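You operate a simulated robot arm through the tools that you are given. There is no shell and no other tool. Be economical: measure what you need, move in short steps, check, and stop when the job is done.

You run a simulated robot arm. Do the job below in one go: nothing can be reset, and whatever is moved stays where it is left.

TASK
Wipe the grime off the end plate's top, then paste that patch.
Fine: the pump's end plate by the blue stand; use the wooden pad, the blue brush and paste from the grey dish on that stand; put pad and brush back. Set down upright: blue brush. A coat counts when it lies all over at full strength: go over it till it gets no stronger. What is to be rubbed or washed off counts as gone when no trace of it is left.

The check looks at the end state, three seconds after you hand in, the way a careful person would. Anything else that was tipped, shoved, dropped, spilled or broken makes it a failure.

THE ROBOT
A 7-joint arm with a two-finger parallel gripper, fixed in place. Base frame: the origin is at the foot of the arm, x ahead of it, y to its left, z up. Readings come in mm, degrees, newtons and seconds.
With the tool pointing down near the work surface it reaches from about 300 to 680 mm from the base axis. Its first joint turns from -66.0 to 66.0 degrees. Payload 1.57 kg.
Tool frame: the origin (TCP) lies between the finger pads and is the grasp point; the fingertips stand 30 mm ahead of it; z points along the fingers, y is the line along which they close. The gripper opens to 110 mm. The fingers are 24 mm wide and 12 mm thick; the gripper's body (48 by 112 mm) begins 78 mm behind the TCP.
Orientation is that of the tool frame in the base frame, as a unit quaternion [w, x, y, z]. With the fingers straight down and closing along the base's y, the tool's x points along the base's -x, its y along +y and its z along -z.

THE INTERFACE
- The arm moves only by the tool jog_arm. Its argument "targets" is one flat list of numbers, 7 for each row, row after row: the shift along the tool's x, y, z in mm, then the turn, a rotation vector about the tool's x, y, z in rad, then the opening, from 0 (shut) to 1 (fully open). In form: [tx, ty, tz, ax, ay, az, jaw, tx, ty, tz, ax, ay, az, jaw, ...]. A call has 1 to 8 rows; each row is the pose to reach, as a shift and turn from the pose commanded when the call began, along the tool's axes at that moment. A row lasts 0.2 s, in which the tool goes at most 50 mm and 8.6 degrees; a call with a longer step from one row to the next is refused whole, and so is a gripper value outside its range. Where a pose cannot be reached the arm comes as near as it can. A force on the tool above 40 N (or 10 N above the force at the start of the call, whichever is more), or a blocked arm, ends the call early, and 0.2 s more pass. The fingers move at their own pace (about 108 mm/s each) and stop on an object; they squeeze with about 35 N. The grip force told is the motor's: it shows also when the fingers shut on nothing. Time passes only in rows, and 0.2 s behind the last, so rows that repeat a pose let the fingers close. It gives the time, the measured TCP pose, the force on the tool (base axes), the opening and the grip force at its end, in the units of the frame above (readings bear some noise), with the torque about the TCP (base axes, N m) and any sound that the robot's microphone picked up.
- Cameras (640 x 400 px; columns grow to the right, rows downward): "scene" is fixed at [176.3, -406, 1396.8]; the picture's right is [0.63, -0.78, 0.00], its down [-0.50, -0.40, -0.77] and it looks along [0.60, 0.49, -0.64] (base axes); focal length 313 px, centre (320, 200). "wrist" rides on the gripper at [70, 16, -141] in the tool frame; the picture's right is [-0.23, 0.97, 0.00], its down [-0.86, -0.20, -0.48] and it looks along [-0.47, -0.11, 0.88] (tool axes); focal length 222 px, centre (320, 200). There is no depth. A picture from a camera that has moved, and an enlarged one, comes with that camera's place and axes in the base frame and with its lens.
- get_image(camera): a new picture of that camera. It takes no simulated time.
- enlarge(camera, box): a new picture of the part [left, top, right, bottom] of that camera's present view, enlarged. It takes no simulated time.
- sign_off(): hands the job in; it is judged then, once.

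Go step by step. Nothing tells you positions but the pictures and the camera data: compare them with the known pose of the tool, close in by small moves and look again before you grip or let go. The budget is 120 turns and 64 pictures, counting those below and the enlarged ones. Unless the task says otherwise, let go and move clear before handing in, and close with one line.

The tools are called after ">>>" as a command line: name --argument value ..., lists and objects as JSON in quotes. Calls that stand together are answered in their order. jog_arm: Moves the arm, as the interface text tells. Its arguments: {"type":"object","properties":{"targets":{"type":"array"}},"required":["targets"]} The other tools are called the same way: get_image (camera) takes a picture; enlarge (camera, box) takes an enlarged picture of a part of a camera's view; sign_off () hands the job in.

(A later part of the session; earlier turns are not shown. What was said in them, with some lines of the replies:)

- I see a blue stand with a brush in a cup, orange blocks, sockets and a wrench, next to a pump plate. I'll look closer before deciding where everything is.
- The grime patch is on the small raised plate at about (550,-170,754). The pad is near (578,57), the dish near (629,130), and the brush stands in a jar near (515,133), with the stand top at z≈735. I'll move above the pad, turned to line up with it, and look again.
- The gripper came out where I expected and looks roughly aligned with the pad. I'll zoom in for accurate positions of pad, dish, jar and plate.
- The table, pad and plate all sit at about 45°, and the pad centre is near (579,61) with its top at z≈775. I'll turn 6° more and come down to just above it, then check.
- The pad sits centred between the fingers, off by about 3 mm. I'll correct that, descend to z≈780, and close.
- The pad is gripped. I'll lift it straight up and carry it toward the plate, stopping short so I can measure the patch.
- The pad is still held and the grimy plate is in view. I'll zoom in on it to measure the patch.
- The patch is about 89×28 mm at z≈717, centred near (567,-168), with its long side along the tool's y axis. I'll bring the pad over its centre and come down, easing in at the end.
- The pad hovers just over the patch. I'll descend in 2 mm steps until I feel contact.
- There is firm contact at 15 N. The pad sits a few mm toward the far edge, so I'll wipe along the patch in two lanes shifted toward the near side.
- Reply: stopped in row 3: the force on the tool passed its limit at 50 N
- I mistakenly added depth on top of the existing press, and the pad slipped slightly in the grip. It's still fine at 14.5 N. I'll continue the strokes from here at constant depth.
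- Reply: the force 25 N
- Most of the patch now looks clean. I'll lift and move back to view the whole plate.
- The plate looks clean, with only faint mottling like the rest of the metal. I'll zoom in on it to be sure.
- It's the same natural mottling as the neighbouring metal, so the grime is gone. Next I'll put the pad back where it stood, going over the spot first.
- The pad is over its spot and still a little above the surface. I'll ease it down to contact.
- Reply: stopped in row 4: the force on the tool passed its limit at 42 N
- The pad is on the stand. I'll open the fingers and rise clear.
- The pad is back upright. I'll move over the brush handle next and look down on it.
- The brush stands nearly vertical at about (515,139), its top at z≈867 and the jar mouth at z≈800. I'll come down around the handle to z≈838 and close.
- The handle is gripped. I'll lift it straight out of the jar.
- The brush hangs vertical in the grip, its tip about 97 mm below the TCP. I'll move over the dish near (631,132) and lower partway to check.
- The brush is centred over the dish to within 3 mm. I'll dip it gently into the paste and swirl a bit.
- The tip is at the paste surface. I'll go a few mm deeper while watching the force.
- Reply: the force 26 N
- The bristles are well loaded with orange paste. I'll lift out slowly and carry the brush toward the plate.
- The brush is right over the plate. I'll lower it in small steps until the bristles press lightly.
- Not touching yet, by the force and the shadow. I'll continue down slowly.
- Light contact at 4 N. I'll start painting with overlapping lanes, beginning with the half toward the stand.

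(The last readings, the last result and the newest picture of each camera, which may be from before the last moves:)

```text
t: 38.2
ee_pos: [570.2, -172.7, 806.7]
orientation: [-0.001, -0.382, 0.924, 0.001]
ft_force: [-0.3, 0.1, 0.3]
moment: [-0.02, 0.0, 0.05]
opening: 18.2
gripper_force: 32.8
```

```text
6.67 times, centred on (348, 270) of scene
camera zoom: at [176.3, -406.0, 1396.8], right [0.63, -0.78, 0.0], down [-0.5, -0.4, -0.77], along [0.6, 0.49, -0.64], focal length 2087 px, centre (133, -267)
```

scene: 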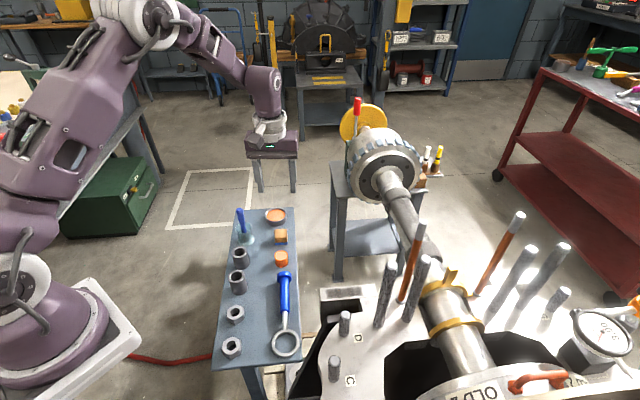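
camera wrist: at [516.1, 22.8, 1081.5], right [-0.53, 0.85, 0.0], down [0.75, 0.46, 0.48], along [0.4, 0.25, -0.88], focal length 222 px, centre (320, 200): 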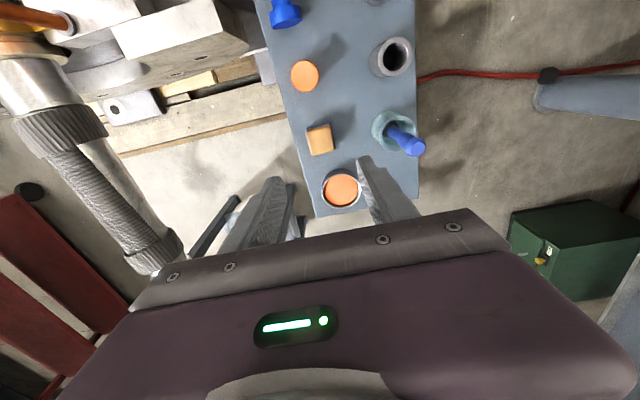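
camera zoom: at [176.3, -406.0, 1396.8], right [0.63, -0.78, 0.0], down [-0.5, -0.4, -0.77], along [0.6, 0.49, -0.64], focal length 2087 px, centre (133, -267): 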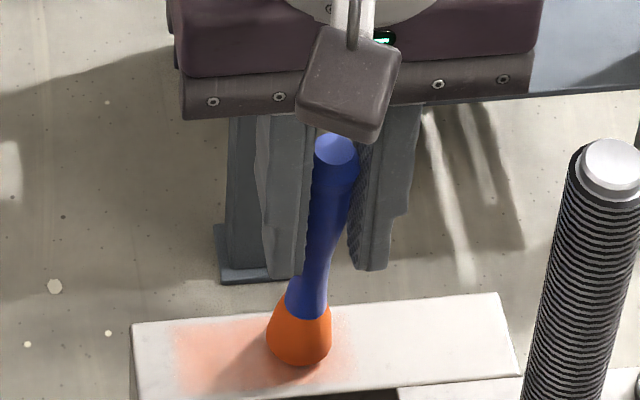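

Paint is going on, still thin. I'll do the other half with slightly more pressure.

>>> jog_arm --targets '[-5, -5, 1, 0, 0, 0, 0.05, -5, -20, 1, 0, 0, 0, 0.05, -5, -35, 1, 0, 0, 0, 0.05, 0, -36, 1, 0, 0, 0, 0.05, 5, -35, 1, 0, 0, 0, 0.05, 5, -20, 1, 0, 0, 0, 0.05, 5, -5, 1, 0, 0, 0, 0.05, 0, 5, 1, 0, 0, 0, 0.05]'

>>> jog_arm --targets '[0, 22, 0, 0, 0, 0, 0.05, 0, 38, 0, 0, 0, 0, 0.05, 5, 38, 0, 0, 0, 0, 0.05, 5, 22, 0, 0, 0, 0, 0.05, 5, 5, 0, 0, 0, 0, 0.05, 5, -12, 0, 0, 0, 0, 0.05, 5, -28, 0, 0, 0, 0, 0.05, 5, -42, 0, 0, 0, 0, 0.05]'

>>> enlarge --camera "scene" --box '[300, 240, 396, 300]'

```text
t: 40.0
ee_pos: [566.0, -168.8, 804.8]
orientation: [0.0, -0.383, 0.924, 0.002]
ft_force: [-0.1, -0.7, 2.0]
moment: [-0.08, 0.02, -0.02]
opening: 17.9
gripper_force: 32.4
```

```text
t: 41.8
ee_pos: [592.1, -201.8, 807.2]
orientation: [0.0, -0.382, 0.924, 0.001]
ft_force: [-0.7, 0.3, 6.0]
moment: [0.1, 0.09, 0.0]
opening: 18.1
gripper_force: 32.9
```

```text
6.67 times, centred on (348, 270) of scene
camera zoom: at [176.2, -405.9, 1396.8], right [0.63, -0.78, 0.0], down [-0.5, -0.4, -0.77], along [0.6, 0.49, -0.64], focal length 2087 px, centre (133, -267)
```

zoom: 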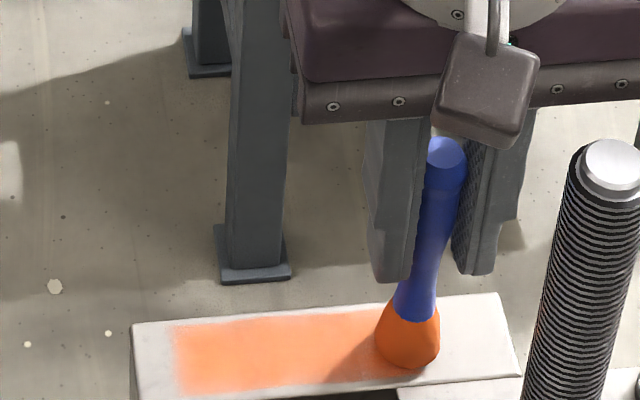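

The coat builds up well, and the edges need more. I'll continue with more passes on all lanes.

>>> jog_arm --targets '[-4, 0, 0, 0, 0, 0, 0.05, -11, 0, 0, 0, 0, 0, 0.05, -11, 16, 0, 0, 0, 0, 0.05, -11, 32, 0, 0, 0, 0, 0.05, -11, 48, 0, 0, 0, 0, 0.05, -11, 64, 0, 0, 0, 0, 0.05, -11, 80, 0, 0, 0, 0, 0.05, -4, 82, 0, 0, 0, 0, 0.05]'

>>> jog_arm --targets '[5, 0, 0, 0, 0, 0, 0.05, 5, -16, 0, 0, 0, 0, 0.05, 5, -32, 0, 0, 0, 0, 0.05, 5, -48, 0, 0, 0, 0, 0.05, 5, -64, 0, 0, 0, 0, 0.05, 5, -82, 0, 0, 0, 0, 0.05, 0, -83, 0, 0, 0, 0, 0.05, -1, -70, 0, 0, 0, 0, 0.05]'

>>> jog_arm --targets '[0, 16, 0, 0, 0, 0, 0.05, 0, 32, 0, 0, 0, 0, 0.05, 0, 48, 0, 0, 0, 0, 0.05, 0, 60, 0, 0, 0, 0, 0.05, 0, 72, 0, 0, 0, 0, 0.05, -6, 72, 0, 0, 0, 0, 0.05, -6, 55, 0, 0, 0, 0, 0.05, -6, 40, 0, 0, 0, 0, 0.05]'

>>> enlarge --camera "scene" --box '[300, 240, 396, 300]'

```text
t: 43.6
ee_pos: [537.4, -141.7, 805.4]
orientation: [-0.001, -0.382, 0.924, 0.002]
ft_force: [0.4, -0.1, 2.6]
moment: [0.09, -0.08, -0.01]
opening: 17.7
gripper_force: 31.8
```

```text
t: 45.4
ee_pos: [588.3, -189.5, 804.7]
orientation: [-0.001, -0.382, 0.924, 0.003]
ft_force: [0.4, 0.6, -0.6]
moment: [-0.04, -0.04, -0.01]
opening: 17.8
gripper_force: 32.2
```

```text
t: 47.2
ee_pos: [564.2, -157.7, 805.4]
orientation: [0.0, -0.383, 0.924, 0.001]
ft_force: [0.6, 0.1, -0.7]
moment: [0.02, 0.03, -0.03]
opening: 17.5
gripper_force: 32.7
```

```text
6.67 times, centred on (348, 270) of scene
camera zoom: at [176.3, -406.0, 1396.8], right [0.63, -0.78, 0.0], down [-0.5, -0.4, -0.77], along [0.6, 0.49, -0.64], focal length 2087 px, centre (133, -267)
```

zoom: 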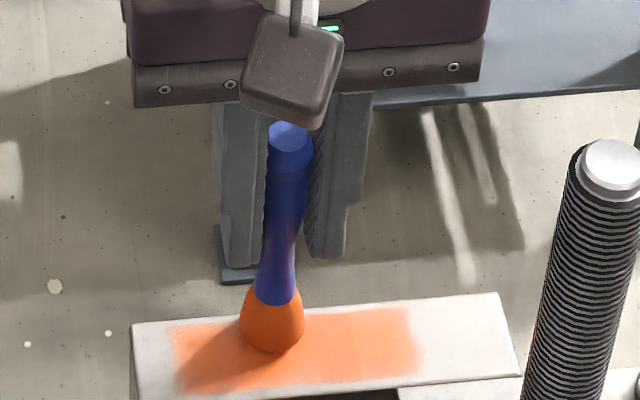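

The force has dropped to about 0, so I'll press 1.5 mm deeper and repeat the lanes.

>>> jog_arm --targets '[0, 14, 1.5, 0, 0, 0, 0.05, 0, 28, 1.5, 0, 0, 0, 0.05, 6, 29, 1.5, 0, 0, 0, 0.05, 12, 28, 1.5, 0, 0, 0, 0.05, 12, 12, 1.5, 0, 0, 0, 0.05, 12, -4, 1.5, 0, 0, 0, 0.05, 12, -20, 1.5, 0, 0, 0, 0.05, 12, -36, 1.5, 0, 0, 0, 0.05]'

>>> jog_arm --targets '[0, -14, 0, 0, 0, 0, 0.05, -6, -15, 0, 0, 0, 0, 0.05, -12, -14, 0, 0, 0, 0, 0.05, -12, 0, 0, 0, 0, 0, 0.05, -12, 16, 0, 0, 0, 0, 0.05, -12, 32, 0, 0, 0, 0, 0.05, -12, 48, 0, 0, 0, 0, 0.05, -12, 64, 0, 0, 0, 0, 0.05]'

>>> jog_arm --targets '[6, 2, 0, 0, 0, 0, 0.05, 6, -14, 0, 0, 0, 0, 0.05, 6, -30, 0, 0, 0, 0, 0.05, 6, -46, 0, 0, 0, 0, 0.05, 6, -62, 0, 0, 0, 0, 0.05, 6, -78, 0, 0, 0, 0, 0.05, 6, -78, -40, 0, 0, 0, 0.05, 6, -60, -80, 0, 0, 0, 0.05]'

>>> enlarge --camera "scene" --box '[310, 260, 374, 300]'

```text
t: 49.0
ee_pos: [581.2, -192.1, 804.1]
orientation: [-0.001, -0.383, 0.924, 0.0]
ft_force: [-3.7, 4.1, 16.9]
moment: [0.34, 0.31, 0.04]
opening: 18.5
gripper_force: 32.9
```

```text
t: 50.8
ee_pos: [544.1, -137.9, 805.1]
orientation: [0.0, -0.382, 0.924, 0.001]
ft_force: [-0.1, 0.9, -0.7]
moment: [-0.01, -0.01, 0.04]
opening: 18.2
gripper_force: 32.1
```

```text
t: 52.6
ee_pos: [581.1, -183.9, 884.2]
orientation: [0.0, -0.383, 0.924, 0.002]
ft_force: [0.2, -0.9, -0.1]
moment: [-0.01, 0.02, -0.02]
opening: 18.1
gripper_force: 32.7
```

```text
10.00 times, centred on (342, 280) of scene
camera zoom: at [176.3, -406.0, 1396.8], right [0.63, -0.78, 0.0], down [-0.5, -0.4, -0.77], along [0.6, 0.49, -0.64], focal length 3130 px, centre (100, -600)
```

zoom: 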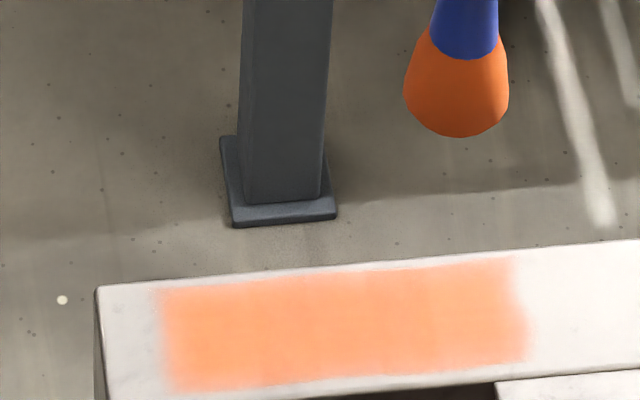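

The coat is nearly even, with faint bands. I'll go over it again with steady contact and compare.

>>> jog_arm --targets '[0, -15, 40, 0, 0, 0, 0.05, 0, -17, 76, 0, 0, 0, 0.05, 0, -17, 79, 0, 0, 0, 0.05, 0, -17, 80.5, 0, 0, 0, 0.05, 0, -17, 80.5, 0, 0, 0, 0.05]'

>>> jog_arm --targets '[5, -2, 0, 0, 0, 0, 0.05, 5, 12, 0, 0, 0, 0, 0.05, 5, 26, 0, 0, 0, 0, 0.05, 5, 40, 0, 0, 0, 0, 0.05, 5, 54, 0, 0, 0, 0, 0.05, 5, 68, 0, 0, 0, 0, 0.05, 5, 79, 0, 0, 0, 0, 0.05, -1, 79, 0, 0, 0, 0, 0.05]'

>>> jog_arm --targets '[0, -12, 0, 0, 0, 0, 0.05, 0, -26, 0, 0, 0, 0, 0.05, 0, -40, 0, 0, 0, 0, 0.05, 0, -54, 0, 0, 0, 0, 0.05, 0, -68, 0, 0, 0, 0, 0.05, 0, -81, 0, 0, 0, 0, 0.05, -6, -81, 0, 0, 0, 0, 0.05, -6, -70, 0, 0, 0, 0, 0.05]'

>>> jog_arm --targets '[0, 12, 0, 0, 0, 0, 0.05, 0, 26, 0, 0, 0, 0, 0.05, 0, 40, 0, 0, 0, 0, 0.05, 0, 54, 0, 0, 0, 0, 0.05, 0, 69, 0, 0, 0, 0, 0.05, 6, 69, 0, 0, 0, 0, 0.05, 11, 69, 0, 0, 0, 0, 0.05, 5, 55, 0, 0, 0, 0, 0.05]'

```text
t: 53.8
ee_pos: [594.4, -197.1, 803.8]
orientation: [-0.001, -0.383, 0.924, 0.0]
ft_force: [-2.0, -0.6, 9.8]
moment: [-0.09, 0.03, 0.01]
opening: 18.6
gripper_force: 32.6
```

```text
t: 55.6
ee_pos: [538.9, -140.0, 803.4]
orientation: [-0.002, -0.383, 0.924, 0.001]
ft_force: [-2.6, -4.2, 10.2]
moment: [-0.17, 0.27, 0.04]
opening: 18.7
gripper_force: 32.8
```

```text
t: 57.4
ee_pos: [593.6, -185.2, 803.4]
orientation: [0.0, -0.383, 0.924, 0.001]
ft_force: [0.7, -0.8, 0.3]
moment: [-0.02, 0.0, 0.03]
opening: 18.2
gripper_force: 33.0
```

```text
t: 59.2
ee_pos: [550.6, -149.7, 804.5]
orientation: [-0.001, -0.383, 0.924, 0.002]
ft_force: [-0.4, 0.0, -0.9]
moment: [-0.01, 0.02, -0.02]
opening: 18.4
gripper_force: 33.0
```

I'll lift and back off to inspect the coat.

>>> jog_arm --targets '[0, 0, -40, 0, 0, 0, 0.05, 0, 30, -80, 0, 0, 0, 0.05, 0, 70, -90, 0, 0, 0, 0.05, 0, 70, -90, 0, 0, 0, 0.05]'

>>> enlarge --camera "scene" --box '[310, 260, 374, 300]'

>>> enlarge --camera "wrist" --box '[180, 100, 340, 200]'

```text
t: 60.2
ee_pos: [500.9, -101.4, 894.0]
orientation: [0.001, -0.382, 0.924, 0.001]
ft_force: [0.3, 0.7, -0.4]
moment: [-0.02, -0.03, -0.02]
opening: 18.6
gripper_force: 32.9
```

```text
10.00 times, centred on (342, 280) of scene
camera zoom: at [176.3, -406.0, 1396.8], right [0.63, -0.78, 0.0], down [-0.5, -0.4, -0.77], along [0.6, 0.49, -0.64], focal length 3130 px, centre (100, -600)
```

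zoom: 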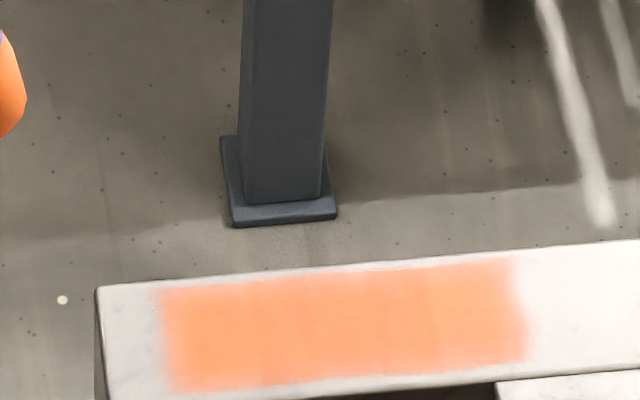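

```text
4.00 times, centred on (260, 150) of wrist
camera zoom: at [440.1, -139.3, 1036.5], right [-0.53, 0.85, 0.0], down [0.75, 0.46, 0.48], along [0.41, 0.25, -0.88], focal length 888 px, centre (560, 400)
```

zoom: 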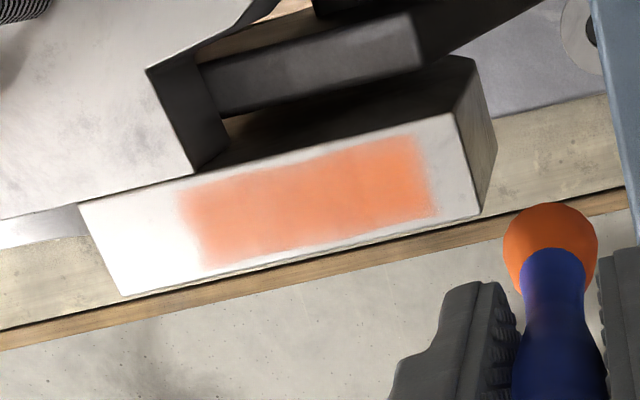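

The coat covers the whole patch, but I can't tell if it is at full strength. I'll reload the brush and go over it once more to see whether it gets stronger.

>>> jog_arm --targets '[0, 0, -45, 0, 0, 0, 0.05, -43, 12.7, -48, 0, 0, 0, 0.05, -86, 25, -48, 0, 0, 0, 0.05, -129, 38, -48, 0, 0, 0, 0.05, -172, 51, -48, 0, 0, 0, 0.05, -215, 63, -48, 0, 0, 0, 0.05, -257, 76, -48, 0, 0, 0, 0.05, -257, 76, -48, 0, 0, 0, 0.05]'

>>> jog_arm --targets '[0, 0, 45, 0, 0, 0, 0.05, 0, 0, 80, 0, 0, 0, 0.05, 0, 0, 94, 0, 0, 0, 0.05, 0, 0, 98, 0, 0, 0, 0.05, 0, 0, 101, 0, 0, 0, 0.05, 0, 0, 102, 0, 0, 0, 0.05, 0, 0, 102, 0, 0, 0, 0.05]'

>>> enlarge --camera "scene" --box '[240, 180, 304, 220]'

```text
t: 62.0
ee_pos: [629.1, 136.8, 941.8]
orientation: [0.0, -0.383, 0.924, 0.001]
ft_force: [0.7, -0.1, -1.9]
moment: [-0.02, -0.03, -0.01]
opening: 18.6
gripper_force: 32.6
```

```text
t: 63.6
ee_pos: [629.6, 135.3, 840.4]
orientation: [-0.001, -0.383, 0.924, 0.001]
ft_force: [-0.8, 0.7, 0.3]
moment: [0.01, 0.0, 0.04]
opening: 18.8
gripper_force: 32.6
```

```text
10.00 times, centred on (272, 200) of scene
camera zoom: at [176.3, -406.0, 1396.8], right [0.63, -0.78, 0.0], down [-0.5, -0.4, -0.77], along [0.6, 0.49, -0.64], focal length 3130 px, centre (800, 200)
```

zoom: 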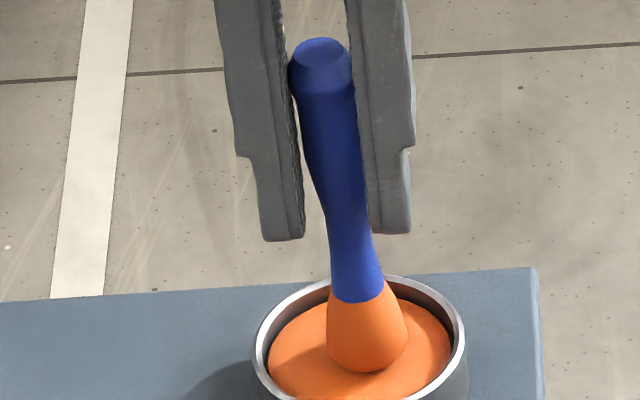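

>>> jog_arm --targets '[0, 0, 1.5, 0, 0, 0, 0.05, 0, 0, 3, 0, 0, 0, 0.05, 0, 0, 4, 0, 0, 0, 0.05, 0, 0, 4, 0, 0, 0, 0.05]'

```text
t: 64.6
ee_pos: [629.6, 134.5, 836.4]
orientation: [0.001, -0.383, 0.924, 0.001]
ft_force: [-1.0, -0.7, 18.7]
moment: [-0.06, -0.02, 0.04]
opening: 18.6
gripper_force: 33.1
```

The brush is reloaded with 18 N contact. I'll carry it back over the plate.

>>> jog_arm --targets '[0, 0, -15, 0, 0, 0, 0.05, 0, 0, -45, 0, 0, 0, 0.05, 0, 0, -90, 0, 0, 0, 0.05, 37, -24, -105, 0, 0, 0, 0.05, 74, -49, -105, 0, 0, 0, 0.05, 111, -73, -105, 0, 0, 0, 0.05, 148, -98, -105, 0, 0, 0, 0.05, 185, -122, -105, 0, 0, 0, 0.05]'

>>> jog_arm --targets '[37, -24, 0, 0, 0, 0, 0.05, 73, -48.5, 0, 0, 0, 0, 0.05, 73, -48.5, 45, 0, 0, 0, 0.05, 73, -48.5, 90, 0, 0, 0, 0.05, 73, -48.5, 125, 0, 0, 0, 0.05, 73, -48.5, 133, 0, 0, 0, 0.05, 73, -48.5, 137, 0, 0, 0, 0.05, 73, -48.5, 138, 0, 0, 0, 0.05]'

```text
t: 66.4
ee_pos: [585.4, -83.7, 941.9]
orientation: [-0.001, -0.382, 0.924, 0.001]
ft_force: [0.6, -0.3, 0.0]
moment: [0.02, -0.01, 0.01]
opening: 18.5
gripper_force: 32.9
```

```text
t: 68.2
ee_pos: [566.3, -166.7, 803.9]
orientation: [0.0, -0.383, 0.924, 0.001]
ft_force: [-0.2, -0.5, 2.5]
moment: [0.02, 0.09, 0.03]
opening: 18.6
gripper_force: 33.0
```

Light contact at 2.5 N. I'll run the full lanes again, 1 mm deeper.

>>> jog_arm --targets '[-5, 5, 1.2, 0, 0, 0, 0.05, -6, 20, 1.2, 0, 0, 0, 0.05, -6, 38, 1.2, 0, 0, 0, 0.05, 0, 40, 1.2, 0, 0, 0, 0.05, 5, 38, 1.2, 0, 0, 0, 0.05, 5, 22, 1.2, 0, 0, 0, 0.05, 5, 8, 1.2, 0, 0, 0, 0.05, 5, -8, 1.2, 0, 0, 0, 0.05]'

>>> jog_arm --targets '[0, -16, 0, 0, 0, 0, 0.05, 0, -34, 0, 0, 0, 0, 0.05, -6, -35, 0, 0, 0, 0, 0.05, -12, -34, 0.7, 0, 0, 0, 0.05, -12, -18, 0.7, 0, 0, 0, 0.05, -12, -2, 0.7, 0, 0, 0, 0.05, -12, 14, 0.7, 0, 0, 0, 0.05, -12, 30, 0.7, 0, 0, 0, 0.05]'

>>> jog_arm --targets '[0, 17, 0, 0, 0, 0, 0.05, 6, 18, 0, 0, 0, 0, 0.05, 6, 4, 0, 0, 0, 0, 0.05, 6, -12, 0, 0, 0, 0, 0.05, 6, -28, 0, 0, 0, 0, 0.05, 6, -44, 0, 0, 0, 0, 0.05, 6, -60, 0, 0, 0, 0, 0.05, 6, -64, 0, 0, 0, 0, 0.05]'

>>> jog_arm --targets '[0, 0, -40, 0, 0, 0, 0.05, 0, 45, -80, 0, 0, 0, 0.05, 0, 90, -95, 0, 0, 0, 0.05, 0, 120, -95, 0, 0, 0, 0.05, 0, 120, -95, 0, 0, 0, 0.05]'

>>> enlarge --camera "scene" --box '[310, 260, 374, 300]'

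>>> enlarge --camera "wrist" --box '[180, 100, 340, 200]'

```text
t: 70.0
ee_pos: [568.9, -178.3, 800.7]
orientation: [0.0, -0.381, 0.924, 0.001]
ft_force: [1.1, 0.1, -0.6]
moment: [-0.03, 0.01, -0.07]
opening: 18.8
gripper_force: 33.2
```

```text
t: 71.8
ee_pos: [556.4, -147.1, 800.8]
orientation: [-0.001, -0.382, 0.924, 0.0]
ft_force: [0.1, -0.6, -0.6]
moment: [0.0, 0.0, -0.02]
opening: 18.8
gripper_force: 33.0
```

```text
t: 73.6
ee_pos: [597.3, -197.5, 801.7]
orientation: [0.0, -0.383, 0.924, 0.0]
ft_force: [-0.7, 1.0, 2.3]
moment: [0.03, 0.02, 0.01]
opening: 18.5
gripper_force: 33.3
```

```text
refused: row 2 steps farther than a row can; nothing moved
```

```text
10.00 times, centred on (342, 280) of scene
camera zoom: at [176.3, -406.0, 1396.8], right [0.63, -0.78, 0.0], down [-0.5, -0.4, -0.77], along [0.6, 0.49, -0.64], focal length 3130 px, centre (100, -600)
```

zoom: 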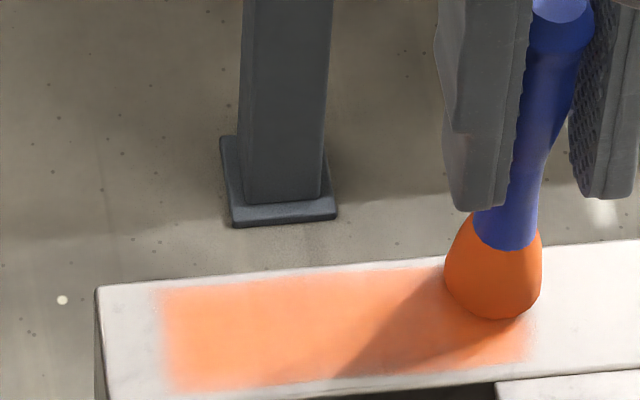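

```text
4.00 times, centred on (260, 150) of wrist
camera zoom: at [537.1, -236.2, 944.0], right [-0.53, 0.85, 0.0], down [0.75, 0.46, 0.48], along [0.41, 0.25, -0.88], focal length 888 px, centre (560, 400)
```

zoom: 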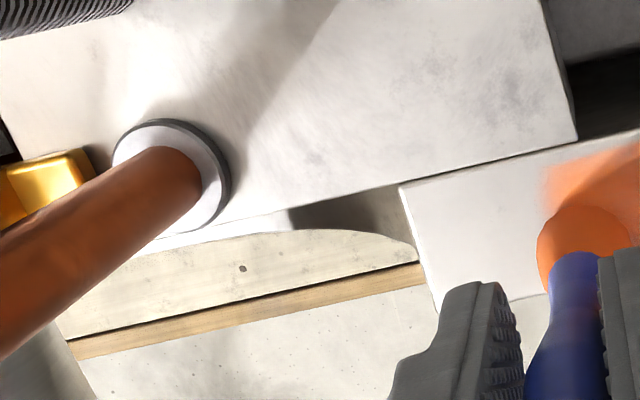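

I still see slight unevenness and the contact is light. I'll do another set of passes with steadier pressure.

>>> jog_arm --targets '[5, 0, 1, 0, 0, 0, 0.05, 5, 13, 1, 0, 0, 0, 0.05, 5, 26, 1, 0, 0, 0, 0.05, 5, 39, 1, 0, 0, 0, 0.05, 5, 52, 1, 0, 0, 0, 0.05, 5, 65, 1, 0, 0, 0, 0.05, 5, 78, 1, 0, 0, 0, 0.05, 0, 80, 1, 0, 0, 0, 0.05]'

>>> jog_arm --targets '[0, -12, 0.5, 0, 0, 0, 0.05, 0, -25, 0.5, 0, 0, 0, 0.05, 0, -38, 0.5, 0, 0, 0, 0.05, 0, -51, 0.5, 0, 0, 0, 0.05, 0, -64, 0.5, 0, 0, 0, 0.05, 0, -80, 0.5, 0, 0, 0, 0.05, -6, -80, 1, 0, 0, 0, 0.05, -6, -68, 1, 0, 0, 0, 0.05]'

>>> jog_arm --targets '[0, 13, 0.5, 0, 0, 0, 0.05, 0, 26, 0.5, 0, 0, 0, 0.05, 0, 39, 0.5, 0, 0, 0, 0.05, 0, 52, 0.5, 0, 0, 0, 0.05, 0, 68, 0.5, 0, 0, 0, 0.05, 6, 68, 0.5, 0, 0, 0, 0.05, 12, 66, 0.5, 0, 0, 0, 0.05, 12, 50, 0.5, 0, 0, 0, 0.05]'

>>> jog_arm --targets '[0, 0, -40, 0, 0, 0, 0.05, 0, 30, -70, 0, 0, 0, 0.05, 0, 70, -90, 0, 0, 0, 0.05, 0, 70, -90, 0, 0, 0, 0.05]'

>>> enlarge --camera "scene" --box '[310, 260, 374, 300]'

>>> enlarge --camera "wrist" --box '[180, 100, 340, 200]'

```text
t: 75.4
ee_pos: [540.5, -140.4, 800.1]
orientation: [-0.001, -0.382, 0.924, 0.001]
ft_force: [-1.0, -1.1, 4.3]
moment: [-0.1, 0.11, 0.0]
opening: 18.4
gripper_force: 32.7
```

```text
t: 77.2
ee_pos: [592.6, -183.5, 798.4]
orientation: [0.0, -0.383, 0.924, 0.002]
ft_force: [1.7, -1.4, 3.9]
moment: [-0.09, -0.13, 0.02]
opening: 18.3
gripper_force: 33.2
```

```text
t: 79.0
ee_pos: [549.0, -156.7, 797.8]
orientation: [-0.001, -0.383, 0.924, 0.001]
ft_force: [0.8, -0.3, 0.0]
moment: [0.03, -0.02, -0.02]
opening: 18.4
gripper_force: 33.1
```

```text
t: 80.0
ee_pos: [498.6, -108.0, 888.6]
orientation: [0.0, -0.383, 0.924, 0.001]
ft_force: [-0.4, 1.1, -1.2]
moment: [0.0, -0.01, 0.03]
opening: 18.6
gripper_force: 32.8
```

```text
10.00 times, centred on (342, 280) of scene
camera zoom: at [176.3, -406.0, 1396.8], right [0.63, -0.78, 0.0], down [-0.5, -0.4, -0.77], along [0.6, 0.49, -0.64], focal length 3130 px, centre (100, -600)
```

zoom: 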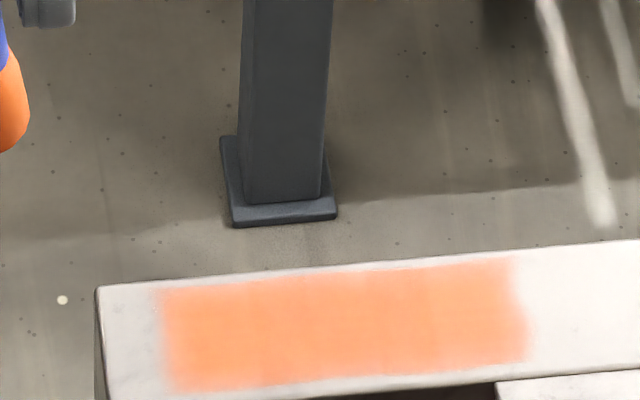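

```text
4.00 times, centred on (260, 150) of wrist
camera zoom: at [438.7, -146.4, 1031.8], right [-0.53, 0.85, 0.0], down [0.75, 0.46, 0.48], along [0.41, 0.25, -0.88], focal length 888 px, centre (560, 400)
```

zoom: 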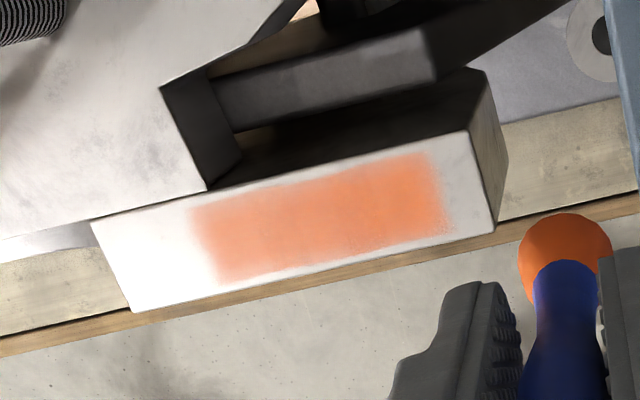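

The coat looks more even and slightly stronger. I'll do one more round without pressing deeper, and see whether it still changes.

>>> jog_arm --targets '[-5, -30, 30, 0, 0, 0, 0.05, -5.5, -60, 65, 0, 0, 0, 0.05, -5.5, -92, 86, 0, 0, 0, 0.05, -5.5, -92, 90, 0, 0, 0, 0.05, -5.5, -92, 91, 0, 0, 0, 0.05, -5.5, -92, 91, 0, 0, 0, 0.05]'

>>> jog_arm --targets '[-5, 8, 0, 0, 0, 0, 0.05, -5, 22, 0, 0, 0, 0, 0.05, -5, 38, 0, 0, 0, 0, 0.05, 0, 40, 0, 0, 0, 0, 0.05, 5, 38, 0, 0, 0, 0, 0.05, 5, 24, 0, 0, 0, 0, 0.05, 5, 10, 0, 0, 0, 0, 0.05, 5, -4, 0, 0, 0, 0, 0.05]'

>>> jog_arm --targets '[0, -12, 0, 0, 0, 0, 0.05, 0, -25, 0, 0, 0, 0, 0.05, 0, -37, 0, 0, 0, 0, 0.05, -5, -38, 0, 0, 0, 0, 0.05, -10, -37, 0, 0, 0, 0, 0.05, -10, -25, 0, 0, 0, 0, 0.05, -10, -12, 0, 0, 0, 0, 0.05, -10, 2, 0, 0, 0, 0, 0.05]'

>>> jog_arm --targets '[0, 14, 0, 0, 0, 0, 0.05, 0, 28, 0, 0, 0, 0, 0.05, 0, 40, 0, 0, 0, 0, 0.05, 5, 40, 0, 0, 0, 0, 0.05, 5, 26, 0, 0, 0, 0, 0.05, 5, 12, 0, 0, 0, 0, 0.05, 5, -2, 0, 0, 0, 0, 0.05, 5, -16, 0, 0, 0, 0, 0.05]'

>>> jog_arm --targets '[0, -12, 0, 0, 0, 0, 0.05, 0, -24, 0, 0, 0, 0, 0.05, 0, -24, -40, 0, 0, 0, 0.05, 0, 0, -75, 0, 0, 0, 0.05, 0, 45, -90, 0, 0, 0, 0.05, 0, 90, -90, 0, 0, 0, 0.05, 0, 90, -90, 0, 0, 0, 0.05]'

>>> enlarge --camera "scene" --box '[310, 260, 374, 300]'

```text
t: 81.4
ee_pos: [569.7, -168.4, 797.7]
orientation: [0.001, -0.383, 0.924, 0.0]
ft_force: [-0.8, -1.5, 10.5]
moment: [-0.1, 0.02, 0.01]
opening: 18.4
gripper_force: 33.5
```

```text
t: 83.2
ee_pos: [568.2, -175.7, 797.8]
orientation: [0.0, -0.382, 0.924, 0.002]
ft_force: [0.1, 0.0, 0.0]
moment: [-0.04, -0.01, -0.01]
opening: 18.4
gripper_force: 33.0
```

```text
t: 85.0
ee_pos: [573.8, -166.5, 797.0]
orientation: [-0.001, -0.383, 0.924, 0.001]
ft_force: [0.8, -0.4, 1.4]
moment: [-0.03, -0.07, 0.01]
opening: 18.5
gripper_force: 33.2
```

```text
t: 86.8
ee_pos: [581.3, -180.4, 797.4]
orientation: [0.0, -0.383, 0.924, 0.001]
ft_force: [-1.4, 3.0, 10.5]
moment: [0.24, 0.1, -0.02]
opening: 18.6
gripper_force: 32.7
```

```text
t: 88.4
ee_pos: [516.7, -118.3, 887.6]
orientation: [-0.001, -0.383, 0.924, 0.0]
ft_force: [0.3, 0.8, 0.0]
moment: [0.0, 0.01, -0.01]
opening: 18.3
gripper_force: 32.4
```

```text
10.00 times, centred on (342, 280) of scene
camera zoom: at [176.3, -406.0, 1396.8], right [0.63, -0.78, 0.0], down [-0.5, -0.4, -0.77], along [0.6, 0.49, -0.64], focal length 3130 px, centre (100, -600)
```

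zoom: 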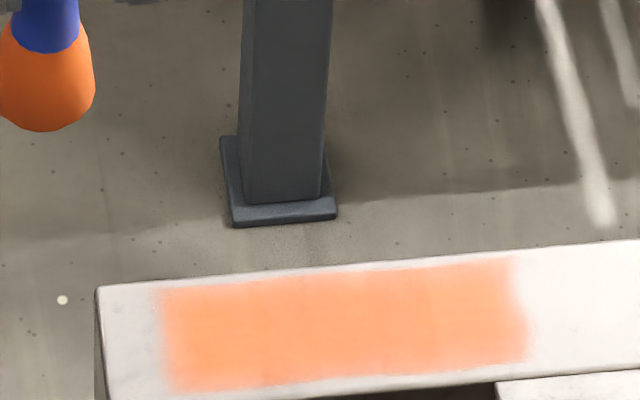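

The coat no longer changes, so it's at full strength. Next I'll return the brush to its jar, first moving above it to check alignment.

>>> jog_arm --targets '[0, 0, -45, 0, 0, 0, 0.05, -30, 30, -72, 0, 0, 0, 0.05, -62, 62, -72, 0, 0, 0, 0.05, -94, 94, -72, 0, 0, 0, 0.05, -126, 126, -72, 0, 0, 0, 0.05, -156, 156, -72, 0, 0, 0, 0.05, -181, 182.8, -72, 0, 0, 0, 0.05, -181, 182.8, -72, 0, 0, 0, 0.05]'

>>> enlarge --camera "scene" --box '[200, 150, 296, 240]'

>>> enlarge --camera "wrist" --box '[240, 100, 400, 200]'

```text
refused: row 2 steps farther than a row can; nothing moved
```

```text
4.44 times, centred on (248, 195) of scene
camera zoom: at [176.3, -406.0, 1396.8], right [0.63, -0.78, 0.0], down [-0.5, -0.4, -0.77], along [0.6, 0.49, -0.64], focal length 1391 px, centre (640, 222)
```

zoom: 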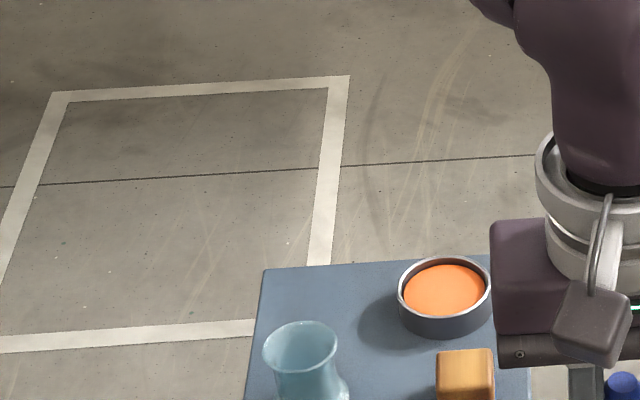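

```text
4.00 times, centred on (320, 150) of wrist
camera zoom: at [457.0, -156.4, 1030.0], right [-0.53, 0.85, 0.0], down [0.75, 0.46, 0.48], along [0.41, 0.25, -0.88], focal length 888 px, centre (320, 400)
```

zoom: 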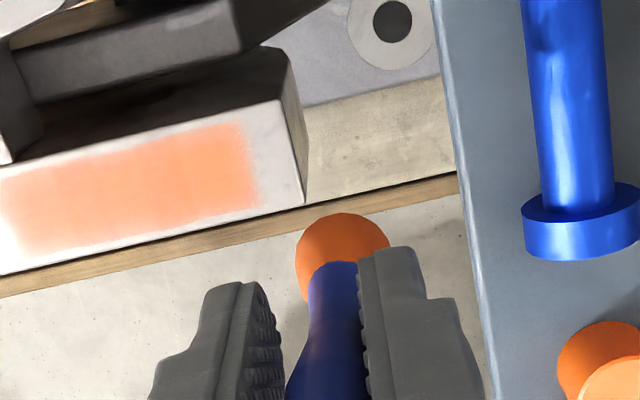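

The move was refused for a too-long step, and nothing moved. I'll split it into smaller steps.

>>> jog_arm --targets '[0, 0, -45, 0, 0, 0, 0.05, -20, 20, -72, 0, 0, 0, 0.05, -53, 53, -72, 0, 0, 0, 0.05, -86, 86, -72, 0, 0, 0, 0.05, -119, 119, -72, 0, 0, 0, 0.05, -151, 151, -72, 0, 0, 0, 0.05, -181, 182, -72, 0, 0, 0, 0.05, -181, 182, -72, 0, 0, 0, 0.05]'

>>> enlarge --camera "scene" --box '[200, 150, 296, 240]'

>>> enlarge --camera "wrist" --box '[240, 100, 400, 200]'

```text
t: 90.2
ee_pos: [517.2, 138.8, 960.0]
orientation: [0.0, -0.383, 0.924, 0.001]
ft_force: [-0.5, 0.1, -0.8]
moment: [0.0, 0.0, -0.05]
opening: 18.7
gripper_force: 33.1
```

```text
4.44 times, centred on (248, 195) of scene
camera zoom: at [176.4, -406.0, 1396.8], right [0.63, -0.78, 0.0], down [-0.5, -0.4, -0.77], along [0.6, 0.49, -0.64], focal length 1391 px, centre (640, 222)
```

zoom: 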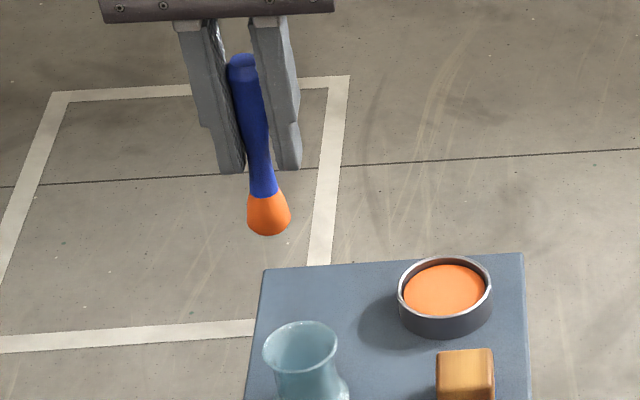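

```text
4.00 times, centred on (320, 150) of wrist
camera zoom: at [456.3, 100.3, 1103.0], right [-0.53, 0.85, 0.0], down [0.75, 0.46, 0.48], along [0.41, 0.25, -0.88], focal length 888 px, centre (320, 400)
```

zoom: 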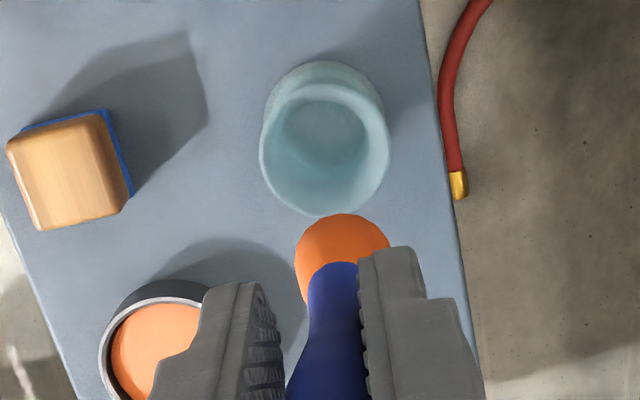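

The jar is aligned under the TCP, but the brush has tilted a few degrees in the grip. I'll tilt the tool slightly to make the brush vertical again and recheck.

>>> jog_arm --targets '[1, 0, 0, 0.03, 0.025, 0, 0.05, 2, 1, 0, 0.06, 0.05, 0, 0.05, 2, 1, 0, 0.06, 0.05, 0, 0.05]'

>>> enlarge --camera "scene" --box '[200, 150, 296, 240]'

>>> enlarge --camera "wrist" --box '[240, 100, 400, 200]'

```text
t: 91.0
ee_pos: [514.8, 138.0, 959.3]
orientation: [-0.013, -0.382, 0.923, -0.036]
ft_force: [0.4, -0.9, -1.4]
moment: [0.01, 0.03, 0.02]
opening: 18.7
gripper_force: 32.6
```

```text
4.44 times, centred on (248, 195) of scene
camera zoom: at [176.3, -406.0, 1396.8], right [0.63, -0.78, 0.0], down [-0.5, -0.4, -0.77], along [0.6, 0.49, -0.64], focal length 1391 px, centre (640, 222)
```

zoom: 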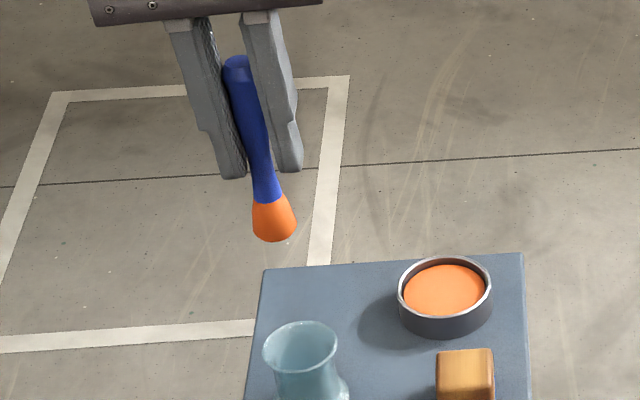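

```text
4.00 times, centred on (320, 150) of wrist
camera zoom: at [453.5, 110.2, 1105.0], right [-0.53, 0.85, -0.07], down [0.74, 0.5, 0.45], along [0.41, 0.18, -0.89], focal length 888 px, centre (320, 400)
```

zoom: 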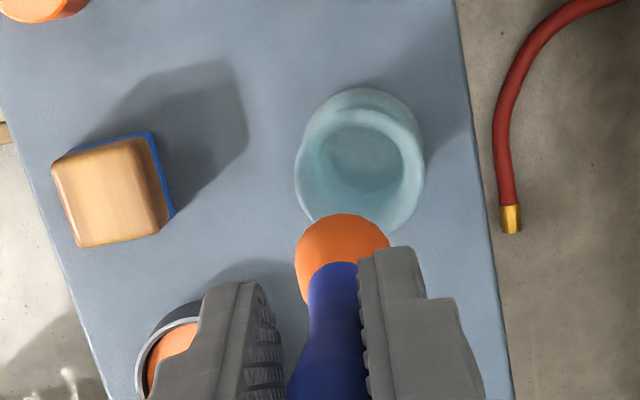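

The brush looks vertical again. I'll shift about 3.5 mm toward the jar axis, lower straight down to just above the mouth, and look.

>>> jog_arm --targets '[3.5, 0, 0, 0, 0, 0, 0.05, 2, 1.8, 30, 0, 0, 0, 0.05, 0.3, 3.9, 63, 0, 0, 0, 0.05, 0.3, 3.9, 63, 0, 0, 0, 0.05]'

>>> enlarge --camera "scene" --box '[210, 180, 290, 230]'

>>> enlarge --camera "wrist" --box '[240, 100, 400, 200]'

```text
t: 92.0
ee_pos: [512.5, 135.7, 896.4]
orientation: [-0.011, -0.381, 0.924, -0.036]
ft_force: [0.9, -0.7, -0.1]
moment: [-0.02, -0.02, -0.02]
opening: 18.5
gripper_force: 32.7
```

```text
8.00 times, centred on (250, 205) of scene
camera zoom: at [176.3, -406.0, 1396.8], right [0.63, -0.78, 0.0], down [-0.5, -0.4, -0.77], along [0.6, 0.49, -0.64], focal length 2504 px, centre (880, 160)
```

zoom: 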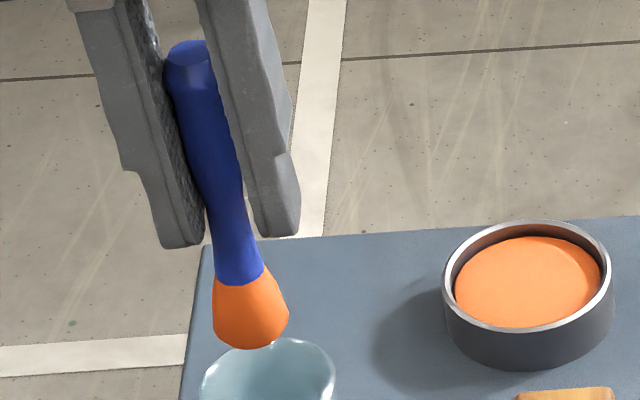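

```text
4.00 times, centred on (320, 150) of wrist
camera zoom: at [450.2, 108.1, 1041.4], right [-0.53, 0.85, -0.07], down [0.74, 0.5, 0.45], along [0.41, 0.19, -0.89], focal length 888 px, centre (320, 400)
```

zoom: 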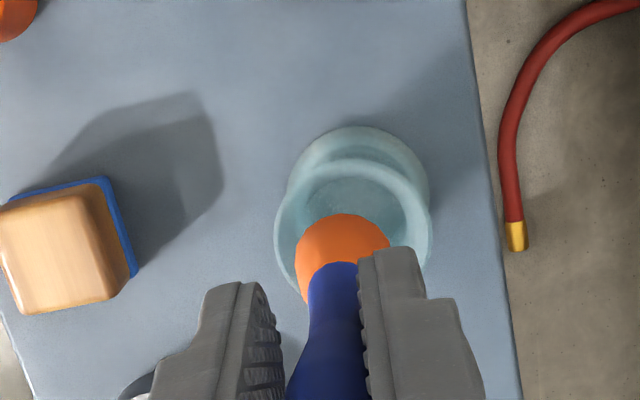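

The brush tip is within about 2 mm of the mouth centre. I'll lower it into the jar, stopping with the fingertips just above the rim.

>>> jog_arm --targets '[1, 0.9, 15, 0, 0, 0, 0.05, 0, 1.8, 30, 0, 0, 0, 0.05, -0.8, 2.6, 44, 0, 0, 0, 0.05, -1.2, 3.1, 52, 0, 0, 0, 0.05, -1.2, 3.1, 52, 0, 0, 0, 0.05]'

>>> enlarge --camera "scene" --box '[210, 190, 290, 260]'

```text
t: 93.2
ee_pos: [510.0, 135.5, 844.0]
orientation: [-0.01, -0.382, 0.923, -0.035]
ft_force: [5.1, 9.0, 3.6]
moment: [0.59, -0.38, 0.04]
opening: 18.4
gripper_force: 32.7
```

```text
5.71 times, centred on (250, 225) of scene
camera zoom: at [176.4, -405.8, 1396.8], right [0.63, -0.78, 0.0], down [-0.5, -0.4, -0.77], along [0.6, 0.49, -0.64], focal length 1788 px, centre (720, 57)
```

zoom: 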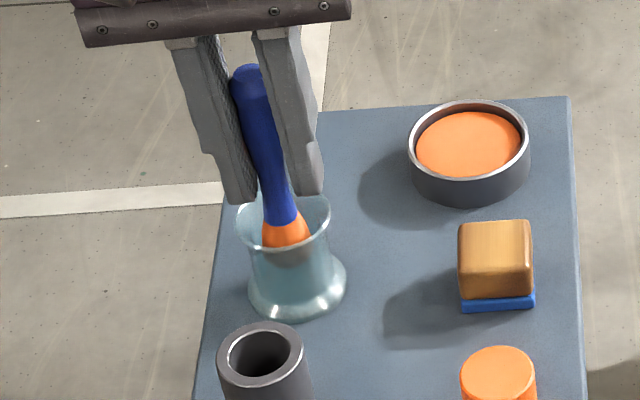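

The tip pushes the jar wall on the side toward the robot. I'll back off a few mm in that direction before going further.

>>> jog_arm --targets '[-2, 0.5, 0, 0, 0, 0, 0.05, -4, 1, 0, 0, 0, 0, 0.05, -4, 1, 0, 0, 0, 0, 0.05]'

```text
t: 94.0
ee_pos: [513.9, 138.1, 844.7]
orientation: [-0.013, -0.382, 0.923, -0.036]
ft_force: [-0.5, -0.1, -1.2]
moment: [0.03, -0.05, -0.01]
opening: 18.7
gripper_force: 33.2
```

The side force is gone. I'll lower a further 7 mm and check the fingers against the rim.

>>> jog_arm --targets '[-0.2, 0.2, 3, 0, 0, 0, 0.05, -0.3, 0.4, 6, 0, 0, 0, 0.05, -0.3, 0.4, 6, 0, 0, 0, 0.05]'

>>> enlarge --camera "scene" --box '[220, 195, 284, 245]'

```text
t: 94.8
ee_pos: [513.3, 138.1, 838.7]
orientation: [-0.011, -0.382, 0.923, -0.036]
ft_force: [-0.8, -0.9, -0.4]
moment: [0.0, -0.01, 0.01]
opening: 18.7
gripper_force: 33.4
```

```text
8.00 times, centred on (252, 220) of scene
camera zoom: at [176.3, -406.0, 1396.8], right [0.63, -0.78, 0.0], down [-0.5, -0.4, -0.77], along [0.6, 0.49, -0.64], focal length 2504 px, centre (864, 40)
```

zoom: 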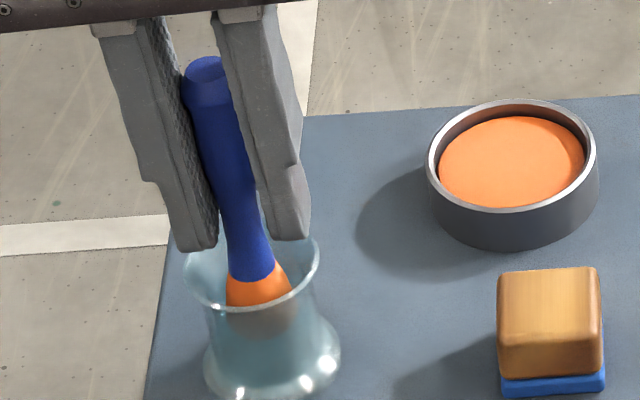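

The brush is in the jar with about 15 mm left to the floor. I'll lower 4 mm more, then open gradually so it slides down guided by the fingers.

>>> jog_arm --targets '[-0.2, 0.2, 3.5, 0, 0, 0, 0.05, -0.2, 0.2, 3.5, 0, 0, 0, 0.17, -0.2, 0.2, 3.5, 0, 0, 0, 0.175, -0.2, 0.2, 3.5, 0, 0, 0, 0.18, -0.2, 0.2, 3.5, 0, 0, 0, 0.185, -0.2, 0.2, 3.5, 0, 0, 0, 0.19, -0.2, 0.2, 3.5, 0, 0, 0, 0.2, -0.2, 0.2, 3.5, 0, 0, 0, 0.21]'

>>> enlarge --camera "scene" --box '[220, 195, 284, 245]'

```text
t: 96.6
ee_pos: [514.2, 138.7, 835.8]
orientation: [-0.012, -0.382, 0.923, -0.036]
ft_force: [0.0, -1.2, -0.7]
moment: [0.0, 0.01, -0.04]
opening: 23.2
gripper_force: 0.1
```

```text
8.00 times, centred on (252, 220) of scene
camera zoom: at [176.3, -406.0, 1396.8], right [0.63, -0.78, 0.0], down [-0.5, -0.4, -0.77], along [0.6, 0.49, -0.64], focal length 2504 px, centre (864, 40)
```

zoom: 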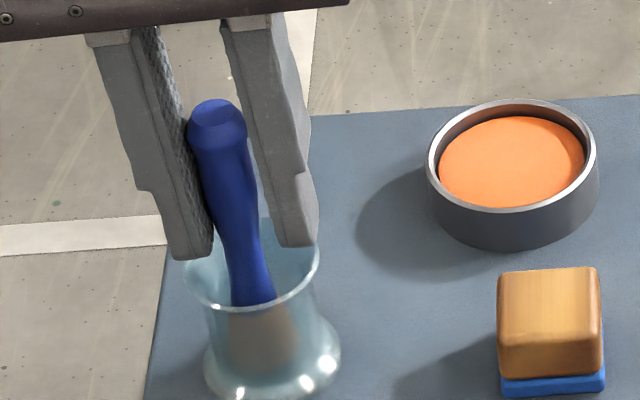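

The brush has settled upright in the jar. I'll open further while rising straight up.

>>> jog_arm --targets '[0.1, -0.1, -2, 0, 0, 0, 0.27, 0.2, -0.3, -5, 0, 0, 0, 0.35, 0.5, -0.6, -10, 0, 0, 0, 0.45, 1.5, -1.8, -30, 0, 0, 0, 0.5, 3, -3.6, -60, 0, 0, 0, 0.5, 5, -6, -100, 0, 0, 0, 0.5, 7, -8.4, -140, 0, 0, 0, 0.5, 7, -8.4, -140, 0, 0, 0, 0.5]'

>>> enlarge --camera "scene" --box '[200, 180, 380, 300]'

```text
t: 98.4
ee_pos: [514.1, 138.2, 976.0]
orientation: [-0.012, -0.383, 0.923, -0.036]
ft_force: [-0.5, -0.2, 0.5]
moment: [0.0, -0.03, -0.02]
opening: 55.2
gripper_force: 0.0
```

```text
3.33 times, centred on (290, 240) of scene
camera zoom: at [176.3, -406.0, 1396.8], right [0.63, -0.78, 0.0], down [-0.5, -0.4, -0.77], along [0.6, 0.49, -0.64], focal length 1043 px, centre (420, 67)
```

zoom: 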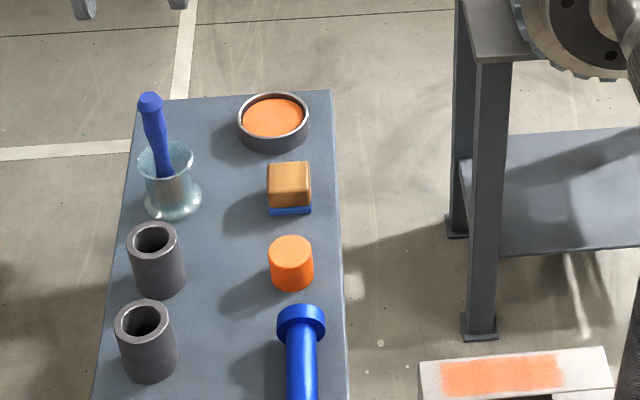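

The grime is gone, the patch has an even coat, and the pad and brush are back in place with the gripper clear. I'm handing in.

>>> sign_off

```text
The job is handed in.
```

I wiped the end plate clean and pasted the patch until the coat got no stronger. The pad is back on the stand and the blue brush is upright in its jar.
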